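You operate a simulated robot arm through the tools that you are given. There is no shell and no other tool. Be economical: measure what you need, move in short steps, check, and stop when the job is done.

Carry out the task below with a simulated robot arm. There is one attempt and no reset: what you move stays moved.

TASK
Fetch the dice cup and stand it on the red notebook on the table.
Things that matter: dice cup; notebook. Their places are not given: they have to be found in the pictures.

It is judged by the outcome, as a careful person would: the job done as asked, and still so three seconds after it is handed in. It fails if anything else is knocked over, pushed out of place, dropped, spilled or broken.

THE ROBOT
A 7-joint arm with a two-finger parallel gripper, fixed in place. Base frame: the origin is at the foot of the arm, x ahead of it, y to its left, z up; the work surface is at about z = 0. Lengths are in m, angles in degrees, forces in N, time in s.
With the tool pointing down near the work surface it reaches from about 0.22 to 0.58 m from the base axis. Its first joint turns from -66.0 to 66.0 degrees. Payload 2.5 kg.
Tool frame: the origin (TCP) lies between the finger pads and is the grasp point; the fingertips stand 0.023 m ahead of it; z points along the fingers, y is the line along which they close. The gripper opens to 0.094 m. The fingers are 0.038 m wide and 0.01 m thick; the gripper's body (0.054 by 0.096 m) begins 0.039 m behind the TCP.
Orientation is that of the tool frame in the base frame, as [roll, pitch, yaw] about the fixed x, y, z axes, in that order (R = Rz(yaw) Ry(pitch) Rx(roll)). With the fingers straight down and closing along the base's y, the tool's x points along the base's -x, its y along +y and its z along -z.

THE INTERFACE
- The arm moves only by the tool jog_arm. Its argument "steps" is text: rows parted by semicolons, each of 7 numbers parted by spaces: the shift along the tool's x, y, z in units of 100 mm (1.0 is 100 mm), then the turn, a rotation vector about the tool's x, y, z in units of 60 degrees (1.0 is 60 degrees), then the opening, from 0 (shut) to 1 (fully open). In form: x y z wx wy wz hand; .... A call has 1 to 12 rows; each row is the pose to reach, as a shift and turn from the pose commanded when the call began, along the tool's axes at that moment. A call with a number of a shift or a turn outside -1 to 1 is refused whole. A row lasts 0.2 s, in which the tool goes at most 0.05 m and 8.6 degrees; a call with a longer step from one row to the next is refused whole, and so is a gripper value outside its range. A pose out of reach is approached as far as the arm can. The call stops where the force on the tool passes 40 N (or 10 N more than at its start, if that is more) or the arm is blocked; 0.2 s more then pass. The fingers move at their own pace (about 0.108 m/s each) and stop on an object; they squeeze with about 29 N. The grip force told is the motor's: it shows also when the fingers shut on nothing. Time passes only in rows, and 0.2 s behind the last, so rows that repeat a pose let the fingers close. It gives the time, the measured TCP pose, the force on the tool (base axes), the opening and the grip force at its end, in the units of the frame above (readings bear some noise).
- Cameras (640 x 400 px; columns grow to the right, rows downward): "scene" is fixed at [0.1263, -0.4089, 0.5503]; the picture's right is [0.78, -0.62, 0.00], its down [-0.31, -0.39, -0.86] and it looks along [0.54, 0.68, -0.50] (base axes); focal length 329 px, centre (320, 200). "wrist" rides on the gripper at [-0.039, 0, -0.044] in the tool frame; the picture's right is [0.00, -1.00, 0.00], its down [0.97, 0.00, -0.24] and it looks along [0.24, 0.00, 0.97] (tool axes); focal length 218 px, centre (320, 200).
- capture(camera): a new picture of that camera. No time passes.
- pixel_to_xyz(camera, pixels): for up to 12 pixels [column, row] of the newest picture of that camera ("zoom" is the newest enlarged one), the place [x, y, z] in the base frame of the surface seen there, good to about 0.002 m. No time passes.
- enlarge(camera, box): a new picture of the part [left, top, right, bottom] of that camera's present view, enlarged. No time passes.
- job_done(): hands the job in; it is judged then, once.

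Work in short steps. Measure before you move; look again where a grasp or a placing could have gone wrong, and mend it. You have 60 turns and 30 pictures in all, those below and enlarged ones among them. Open the gripper and draw the arm clear of the work before you hand the job in, unless the task says otherwise; then end with one line.

The tools are called after "Call:" as name(argument=value, ...) on one line, values as JSON. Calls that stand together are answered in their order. jog_arm: Moves the arm, as the interface text tells. Its arguments: {"type":"object","properties":{"steps":{"type":"string"}},"required":["steps"]} The other tools are called the same way: capture (camera) takes a picture; pixel_to_xyz (camera, pixels) gives the place of the surface under pixels of a picture; enlarge (camera, box) takes an enlarged picture of a part of a camera's view; job_done () hands the job in.

At the start:

```text
time_s: 0.0
eef_pos: [0.3873, 0.1869, 0.2934]
ee_rot: [180.0, 0.0, -180.0]
ft_force: [-0.2, 0.2, -0.3]
gripper_width: 0.0941
gripper_force: 0.1
```

scene: 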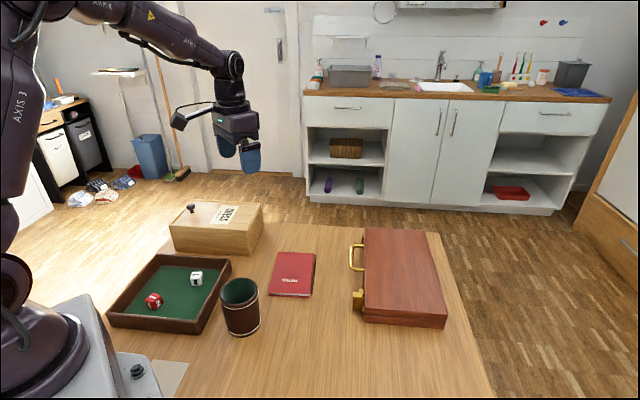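
wrist: 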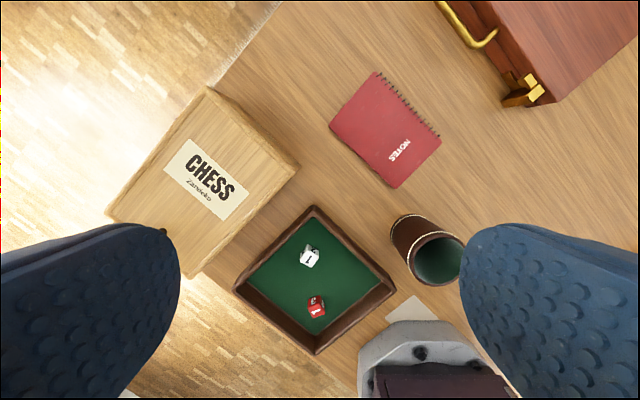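

The cup stands at about (240,305) in the scene picture and the notebook at (292,274). I'll enlarge that area and measure both.

Call:
enlarge(camera="scene", box=[180, 220, 340, 350])

Call:
pixel_to_xyz(camera="scene", pixels=[[222, 292], [257, 290], [238, 281], [242, 306], [242, 335], [278, 253], [315, 254], [310, 296], [269, 293], [292, 274], [230, 258]])

Call:
pixel_to_xyz(camera="wrist", pixels=[[377, 72], [440, 140], [394, 187], [330, 124], [385, 130], [440, 258], [415, 262], [465, 245], [430, 285], [395, 220], [440, 236], [462, 270]])

```text
3.08 times, centred on (260, 285) of scene
```

zoom: 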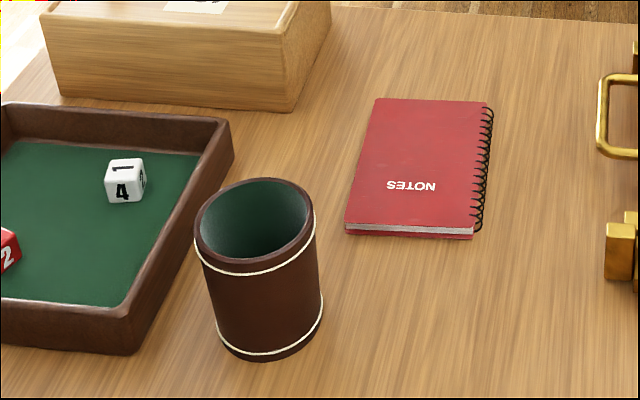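

```text
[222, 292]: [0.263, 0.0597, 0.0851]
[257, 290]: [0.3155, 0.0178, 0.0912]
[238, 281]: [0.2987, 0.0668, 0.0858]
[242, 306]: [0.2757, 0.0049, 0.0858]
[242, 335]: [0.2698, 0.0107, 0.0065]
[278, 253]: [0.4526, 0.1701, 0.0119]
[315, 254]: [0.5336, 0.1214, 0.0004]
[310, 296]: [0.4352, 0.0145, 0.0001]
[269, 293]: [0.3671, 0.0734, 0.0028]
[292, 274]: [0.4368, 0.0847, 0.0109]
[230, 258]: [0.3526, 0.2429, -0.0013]
```

```text
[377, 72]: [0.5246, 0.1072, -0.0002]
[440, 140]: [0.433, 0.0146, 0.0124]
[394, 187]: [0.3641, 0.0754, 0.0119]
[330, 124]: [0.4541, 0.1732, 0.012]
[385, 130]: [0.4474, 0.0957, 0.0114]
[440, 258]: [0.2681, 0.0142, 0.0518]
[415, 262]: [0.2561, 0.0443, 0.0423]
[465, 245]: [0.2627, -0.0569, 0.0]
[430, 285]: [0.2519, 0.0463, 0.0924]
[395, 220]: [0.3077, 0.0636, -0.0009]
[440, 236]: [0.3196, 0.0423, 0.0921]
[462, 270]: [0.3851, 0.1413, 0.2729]
```

Next I refine the cup's rim and check the tray edge clearance.

Call:
pixel_to_xyz(camera="zoom", pixels=[[196, 226], [314, 214], [265, 180], [250, 266], [205, 203], [300, 189], [305, 243], [208, 252], [232, 150], [140, 348], [190, 240], [130, 325]])

Call:
pixel_to_xyz(camera="wrist", pixels=[[392, 285], [314, 210], [318, 352], [355, 248], [430, 284], [455, 282], [408, 273], [412, 250], [425, 238], [455, 235]])

```text
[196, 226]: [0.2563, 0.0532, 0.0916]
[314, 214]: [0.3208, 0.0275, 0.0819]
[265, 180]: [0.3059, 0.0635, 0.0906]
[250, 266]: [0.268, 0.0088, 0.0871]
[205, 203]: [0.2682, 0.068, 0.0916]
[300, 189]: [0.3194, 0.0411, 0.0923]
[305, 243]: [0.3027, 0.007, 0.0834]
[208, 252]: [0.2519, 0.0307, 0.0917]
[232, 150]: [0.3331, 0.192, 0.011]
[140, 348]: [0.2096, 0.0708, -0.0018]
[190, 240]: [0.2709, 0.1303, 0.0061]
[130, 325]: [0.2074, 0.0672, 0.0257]
```

```text
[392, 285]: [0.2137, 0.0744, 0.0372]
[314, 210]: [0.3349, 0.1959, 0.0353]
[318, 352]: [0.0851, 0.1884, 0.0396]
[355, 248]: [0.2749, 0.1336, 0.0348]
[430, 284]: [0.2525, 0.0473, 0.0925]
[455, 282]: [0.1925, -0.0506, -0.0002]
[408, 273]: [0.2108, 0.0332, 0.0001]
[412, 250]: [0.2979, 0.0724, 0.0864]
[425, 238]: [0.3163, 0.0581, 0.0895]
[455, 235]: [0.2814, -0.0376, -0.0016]
```

The rim centre is about (0.2865, 0.038), diameter about 0.07, height 0.092. I move over the cup high up, with the gripper open.

Call:
jog_arm(steps="0.2 -0.3 0 0 0 0 1; 0.4 -0.6 0 0 0 0 1; 0.55 -0.85 0 0 0 0 1; 0.55 -0.85 0 0 0 0 1")

Call:
jog_arm(steps="0.2 -0.3 0 0 0 0 1; 0.458 -0.639 0 0 0 0 1; 0.458 -0.639 0.4 0 0 0 1; 0.458 -0.639 0.8 0 0 0 1; 0.458 -0.639 0.8 0 0 0 1")

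Call:
capture(camera="wrist")

Call:
capture(camera="scene")

```text
time_s: 1.0
eef_pos: [0.3327, 0.1035, 0.2946]
ee_rot: [179.9, -0.1, 180.0]
ft_force: [0.5, 0.5, 0.3]
gripper_width: 0.0941
gripper_force: 0.0
```

```text
time_s: 2.2
eef_pos: [0.2857, 0.0407, 0.2134]
ee_rot: [-180.0, 0.0, 179.9]
ft_force: [0.1, -0.5, 0.3]
gripper_width: 0.0944
gripper_force: 0.0
```

```text
26 pictures are left
```

wrist: 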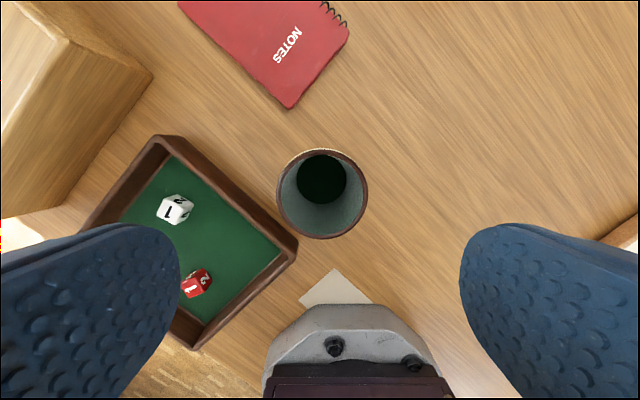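

```text
25 pictures are left
```

scene: 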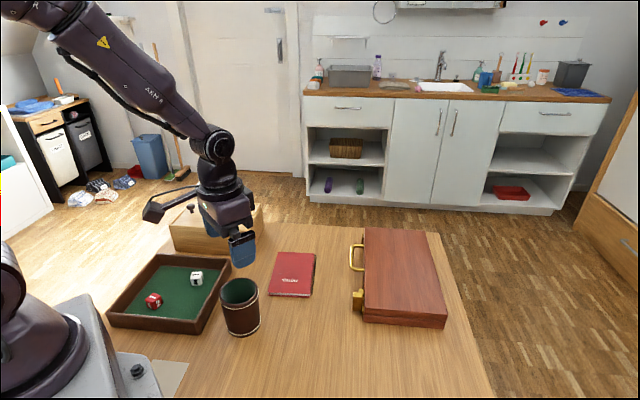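

The rim shows centred at about (322,194) in the wrist view; I measure it once more before descending.

Call:
pixel_to_xyz(camera="wrist", pixels=[[279, 196], [365, 196], [322, 153], [322, 236], [292, 163], [352, 163], [292, 225], [352, 227], [320, 180]])

```text
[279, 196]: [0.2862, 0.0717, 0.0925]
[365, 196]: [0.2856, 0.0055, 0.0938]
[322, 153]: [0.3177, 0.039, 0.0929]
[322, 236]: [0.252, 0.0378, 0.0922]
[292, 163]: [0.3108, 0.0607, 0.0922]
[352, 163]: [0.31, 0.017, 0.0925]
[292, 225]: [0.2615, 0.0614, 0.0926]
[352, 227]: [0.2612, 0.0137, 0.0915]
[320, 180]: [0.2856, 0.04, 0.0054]
```

The centre is (0.2855, 0.0385), which matches the TCP. I descend in two stages to z ≈ 0.065.

Call:
jog_arm(steps="0 0 0.4 0 0 0 1; 0 0 0.8 0 0 0 1; 0 0 0.8 0 0 0 1")

Call:
jog_arm(steps="0 0 0.3 0 0 0 1; 0 0 0.6 0 0 0 1; 0 0 0.68 0 0 0 1; 0 0 0.68 0 0 0 1")

Call:
capture(camera="scene")

```text
time_s: 3.0
eef_pos: [0.285, 0.0425, 0.1331]
ee_rot: [-180.0, 0.0, 180.0]
ft_force: [-0.1, -0.4, -0.1]
gripper_width: 0.094
gripper_force: 0.0
```

```text
time_s: 4.0
eef_pos: [0.2875, 0.0405, 0.0653]
ee_rot: [-180.0, 0.1, -180.0]
ft_force: [-0.3, 0.2, 0.5]
gripper_width: 0.094
gripper_force: 0.1
```

```text
24 pictures are left
```

scene: 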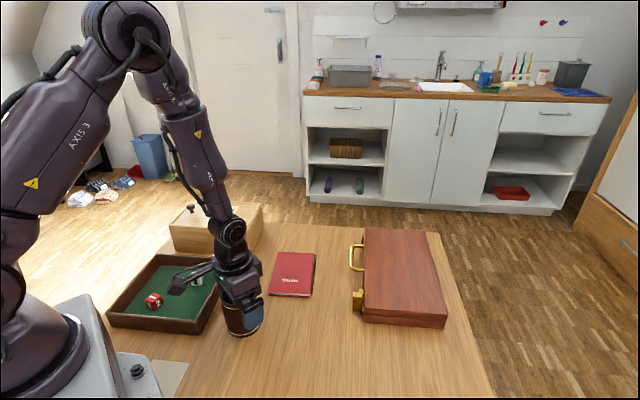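

The fingers stand either side of the cup. I close on it.

Call:
jog_arm(steps="0 0 0 0 0 0 0.7; 0 0 0 0 0 0 0.5; 0 0 0 0 0 0 0.4; 0 0 0 0 0 0 0.4; 0 0 0 0 0 0 0.4")

```text
time_s: 5.2
eef_pos: [0.2856, 0.0402, 0.0665]
ee_rot: [180.0, 0.0, 179.9]
ft_force: [-0.2, -0.1, 0.1]
gripper_width: 0.0701
gripper_force: 29.3
```

The fingers stopped at 0.070 with 29 N, so the cup is held. I lift straight up by 0.08 m.

Call:
jog_arm(steps="0 0 -0.1 0 0 0 0.4; 0 0 -0.3 0 0 0 0.4; 0 0 -0.55 0 0 0 0.4; 0 0 -0.8 0 0 0 0.4; 0 0 -0.8 0 0 0 0.4")

Call:
capture(camera="scene")

Call:
capture(camera="wrist")

```text
time_s: 6.4
eef_pos: [0.286, 0.0396, 0.1435]
ee_rot: [-180.0, 0.1, 180.0]
ft_force: [1.0, -0.3, -0.6]
gripper_width: 0.0377
gripper_force: 0.1
```

```text
23 pictures are left
```

scene: 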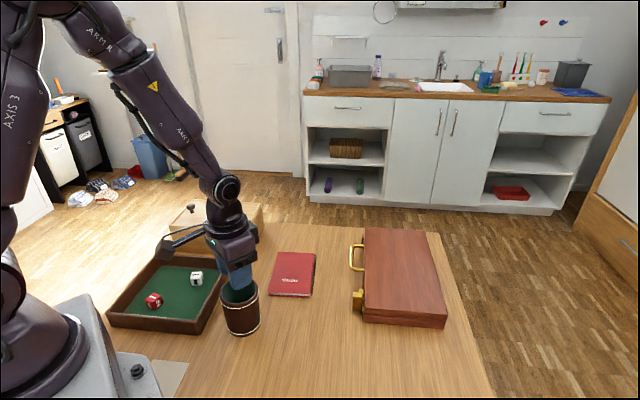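

```text
22 pictures are left
```

wrist: 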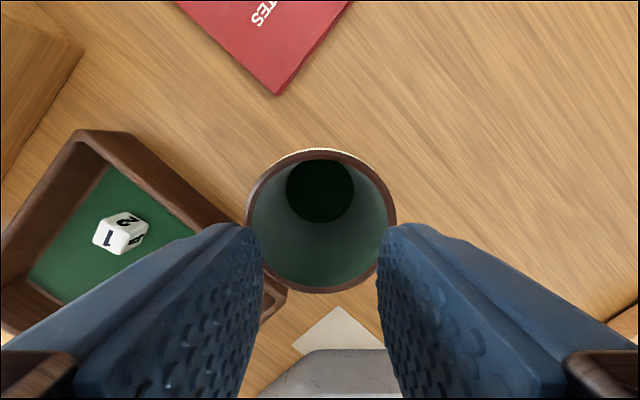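

The grip slipped: opening 0.0377 and 0 N, and the cup still stands in place upright. I look closely at its shape and position.

Call:
enlarge(camera="scene", box=[200, 260, 280, 345])

Call:
pixel_to_xyz(camera="wrist", pixels=[[247, 210], [395, 205], [320, 151], [320, 291], [268, 167], [372, 167], [320, 190]])

```text
4.71 times, centred on (240, 302) of scene
```

zoom: 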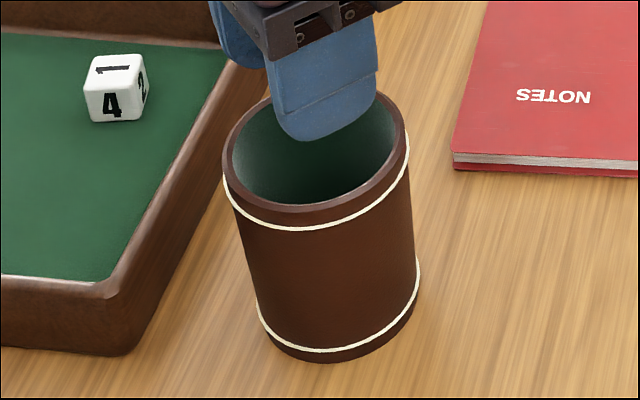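

```text
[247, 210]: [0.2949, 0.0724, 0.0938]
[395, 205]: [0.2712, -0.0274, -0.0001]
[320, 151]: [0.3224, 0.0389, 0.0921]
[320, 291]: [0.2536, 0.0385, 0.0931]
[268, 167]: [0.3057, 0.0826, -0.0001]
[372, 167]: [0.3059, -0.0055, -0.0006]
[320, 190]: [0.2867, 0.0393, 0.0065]
```

The cup is a straight cylinder at (0.288, 0.039), still upright. I reopen, go down deeper, grip, then lift just a little and slowly while reading the forces.

Call:
jog_arm(steps="0 0 0 0 0 0 1; 0 0 0 0 0 0 1; -0.01 0.0 0.3 0 0 0 1; -0.01 0 0.6 0 0 0 1; -0.01 0 0.86 0 0 0 1; -0.01 0 0.86 0 0 0 1")

Call:
jog_arm(steps="0 0 0 0 0 0 0.7; 0 0 0 0 0 0 0.3; 0 0 0 0 0 0 0; 0 0 0 0 0 0 0; 0 0 0 0 0 0 0; 0 0 0 0 0 0 0")

Call:
jog_arm(steps="0 0 -0.02 0 0 0 0; 0 0 -0.04 0 0 0 0; 0 0 -0.06 0 0 0 0; 0 0 -0.08 0 0 0 0; 0 0 -0.1 0 0 0 0")

Call:
enlarge(camera="scene", box=[200, 260, 280, 345])

```text
time_s: 7.8
eef_pos: [0.2878, 0.039, 0.061]
ee_rot: [-179.9, 0.0, 180.0]
ft_force: [-0.3, 0.8, 0.0]
gripper_width: 0.0941
gripper_force: 0.0
```

```text
time_s: 9.2
eef_pos: [0.2869, 0.0388, 0.0607]
ee_rot: [-180.0, 0.0, -179.9]
ft_force: [-0.1, 0.1, 0.6]
gripper_width: 0.0678
gripper_force: 29.4
```

```text
time_s: 10.4
eef_pos: [0.2884, 0.0392, 0.0698]
ee_rot: [-180.0, -0.1, 179.9]
ft_force: [0.2, -0.3, -1.0]
gripper_width: 0.0678
gripper_force: 29.1
```

```text
4.71 times, centred on (240, 302) of scene
```

zoom: 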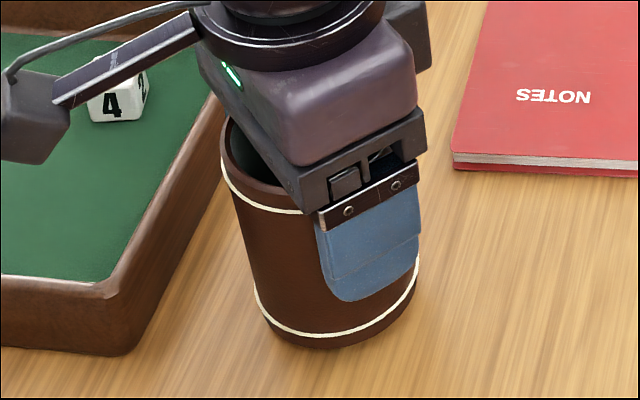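

The cup rises with the hand now (its bottom moved from row 362 to about 347, weight about 1 N). I keep lifting slowly and check.

Call:
jog_arm(steps="0 0 -0.03 0 0 0 0; 0 0 -0.06 0 0 0 0; 0 0 -0.09 0 0 0 0; 0 0 -0.12 0 0 0 0; 0 0 -0.15 0 0 0 0; 0 0 -0.18 0 0 0 0; 0 0 -0.21 0 0 0 0; 0 0 -0.24 0 0 0 0; 0 0 -0.27 0 0 0 0; 0 0 -0.3 0 0 0 0")

Call:
enlarge(camera="scene", box=[200, 250, 280, 345])

```text
time_s: 12.6
eef_pos: [0.2863, 0.0388, 0.0993]
ee_rot: [179.9, 0.1, -179.9]
ft_force: [0.0, 0.8, -0.7]
gripper_width: 0.0676
gripper_force: 28.9
```

```text
4.21 times, centred on (240, 298) of scene
```

zoom: 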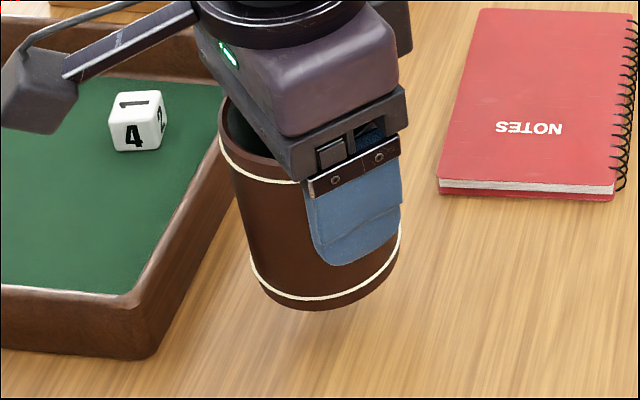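

The cup hangs firmly, clear of the table. I carry it gently toward the notebook centre (0.443, 0.093), a bit higher.

Call:
jog_arm(steps="0 0 -0.1 0 0 0 0; 0 0 -0.25 0 0 0 0; -0.1 0.03 -0.35 0 0 0 0; -0.25 0.1 -0.35 0 0 0 0; -0.42 0.16 -0.35 0 0 0 0; -0.6 0.22 -0.35 0 0 0 0; -0.75 0.27 -0.35 0 0 0 0; -0.85 0.3 -0.35 0 0 0 0; -0.85 0.3 -0.35 0 0 0 0")

Call:
jog_arm(steps="-0.1 0.03 0 0 0 0 0; -0.25 0.09 0 0 0 0 0; -0.42 0.14 0 0 0 0 0; -0.58 0.2 0 0 0 0 0; -0.68 0.24 0 0 0 0 0; -0.71 0.24 0 0 0 0 0; -0.71 0.24 0 0 0 0 0")

Call:
capture(camera="scene")

Call:
capture(camera="wrist")

```text
time_s: 14.6
eef_pos: [0.3723, 0.0691, 0.1351]
ee_rot: [-180.0, -0.1, 179.9]
ft_force: [0.6, -0.1, -1.3]
gripper_width: 0.0677
gripper_force: 29.0
```

```text
time_s: 16.2
eef_pos: [0.4416, 0.0926, 0.1356]
ee_rot: [-179.9, 0.0, 180.0]
ft_force: [-0.1, -0.6, -0.4]
gripper_width: 0.0675
gripper_force: 28.9
```

```text
18 pictures are left
```

scene: 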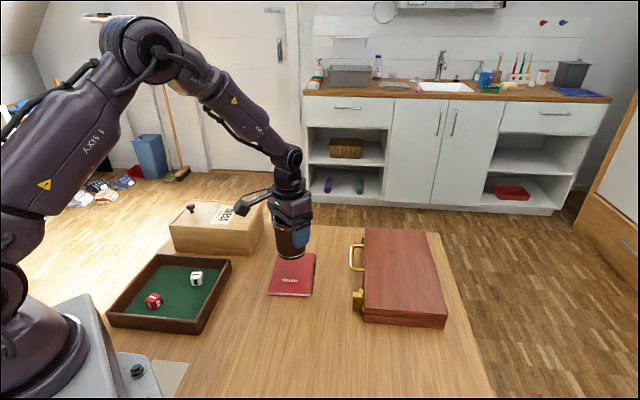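

```text
17 pictures are left
```

wrist: 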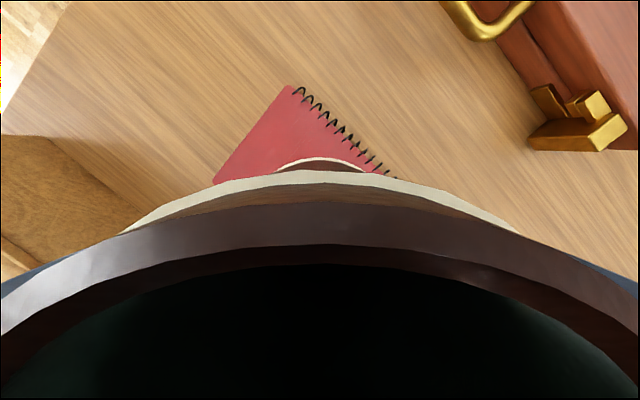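

It hangs over the notebook; the cup's bottom should touch (z ≈ 0.012) at TCP z ≈ 0.073. I descend to just above that and look.

Call:
jog_arm(steps="0 0.01 0.1 0 0 0 0; 0 0.01 0.25 0 0 0 0; 0 0.01 0.4 0 0 0 0; 0 0.01 0.5 0 0 0 0; 0 0.01 0.56 0 0 0 0; 0 0.01 0.56 0 0 0 0")

Call:
enlarge(camera="scene", box=[240, 220, 340, 310])

```text
time_s: 17.6
eef_pos: [0.443, 0.0953, 0.0789]
ee_rot: [-180.0, 0.0, -180.0]
ft_force: [0.7, 0.0, 0.0]
gripper_width: 0.0676
gripper_force: 28.4
```

```text
4.44 times, centred on (290, 265) of scene
```

zoom: 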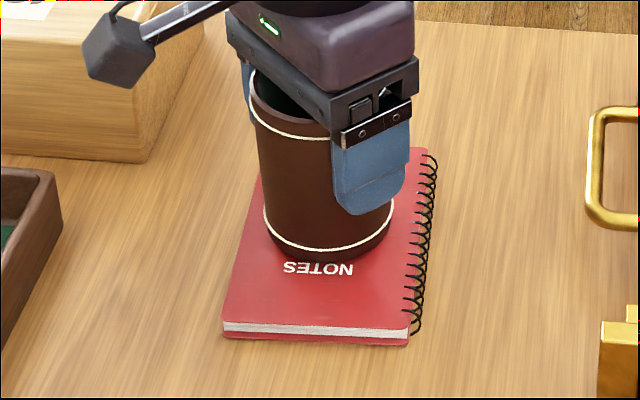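

It's well within the cover, spiral clear. I lower in tiny steps until the force shows contact.

Call:
jog_arm(steps="0 0 0.015 0 0 0 0; 0 0 0.03 0 0 0 0; 0 0 0.04 0 0 0 0; 0 0 0.05 0 0 0 0; 0 0 0.05 0 0 0 0")

Call:
enlarge(camera="scene", box=[240, 220, 340, 310])

```text
time_s: 18.8
eef_pos: [0.4431, 0.0933, 0.0748]
ee_rot: [-180.0, 0.1, -180.0]
ft_force: [-2.8, 0.6, 5.3]
gripper_width: 0.0677
gripper_force: 28.8
```

```text
4.44 times, centred on (290, 265) of scene
```

zoom: 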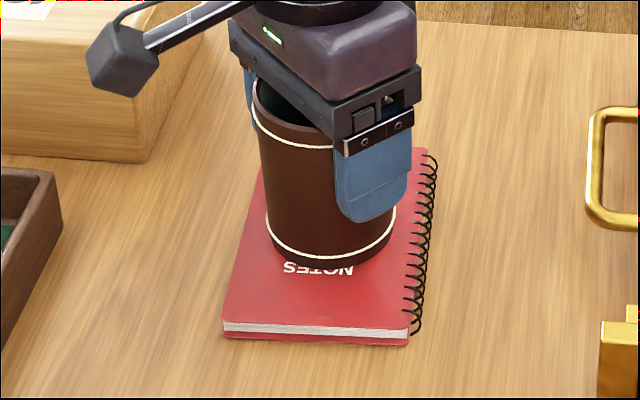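

The force reads +5.3 N: the cup rests on the notebook. I open the gripper and check.

Call:
jog_arm(steps="0 0 0 0 0 0 0.72; 0 0 0 0 0 0 0.85; 0 0 0 0 0 0 1; 0 0 0 0 0 0 1; 0 0 0 0 0 0 1")

Call:
enlarge(camera="scene", box=[240, 220, 340, 310])

```text
time_s: 20.0
eef_pos: [0.4432, 0.0936, 0.074]
ee_rot: [-180.0, 0.0, -179.9]
ft_force: [-0.7, 0.2, -1.2]
gripper_width: 0.094
gripper_force: 0.1
```

```text
4.44 times, centred on (290, 265) of scene
```

zoom: 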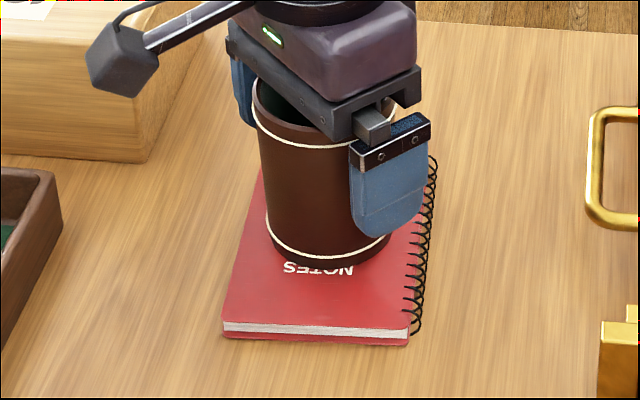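

The cup is free of the fingers and standing. I withdraw straight up, then look.

Call:
jog_arm(steps="0 0 -0.1 0 0 0 1; 0 0 -0.3 0 0 0 1; 0 0 -0.6 0 0 0 1; 0 0 -0.95 0 0 0 1; 0 0 -0.95 0 0 0 1")

Call:
jog_arm(steps="0 0 -0.4 0 0 0 1; 0 0 -0.8 0 0 0 1; 0.4 0 -0.9 0 0 0 1; 0.8 0 -0.9 0 0 0 1; 0.8 0 -0.9 0 0 0 1; 0.8 0 -0.9 0 0 0 1")

Call:
capture(camera="scene")

Call:
enlarge(camera="scene", box=[240, 220, 340, 310])

Call:
capture(camera="wrist")

```text
time_s: 21.2
eef_pos: [0.4443, 0.093, 0.1703]
ee_rot: [179.9, 0.0, 180.0]
ft_force: [0.0, 0.8, -0.2]
gripper_width: 0.0939
gripper_force: 0.1
```

```text
time_s: 22.6
eef_pos: [0.3657, 0.0955, 0.258]
ee_rot: [-180.0, 0.0, -180.0]
ft_force: [0.1, 0.7, 0.0]
gripper_width: 0.0941
gripper_force: 0.0
```

```text
13 pictures are left
```

scene: 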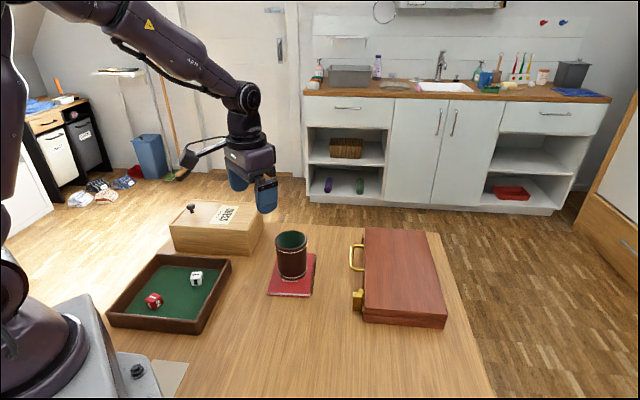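

```text
4.44 times, centred on (290, 265) of scene
```

zoom: 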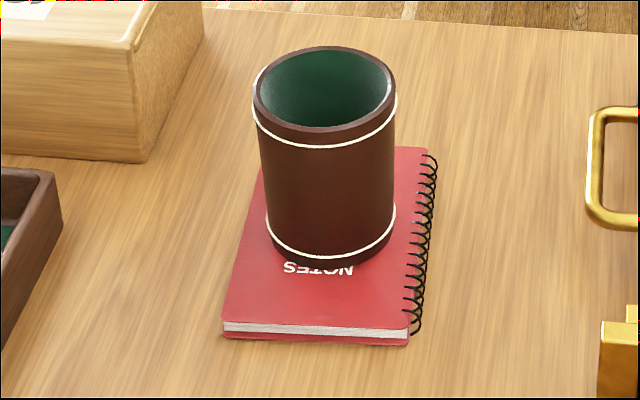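

```text
11 pictures are left
```

wrist: 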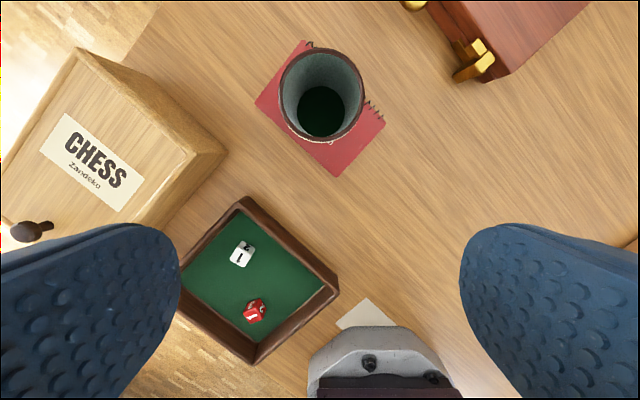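

The cup stands upright on the notebook, nothing else has moved, and the arm is clear with the gripper open. I hand in.

Call:
job_done()

```text
The job is handed in.
```

The dice cup is standing upright on the red notebook, and nothing else was moved; the first grip slipped on the lift, leaving the cup standing where it was, and a deeper grip held.
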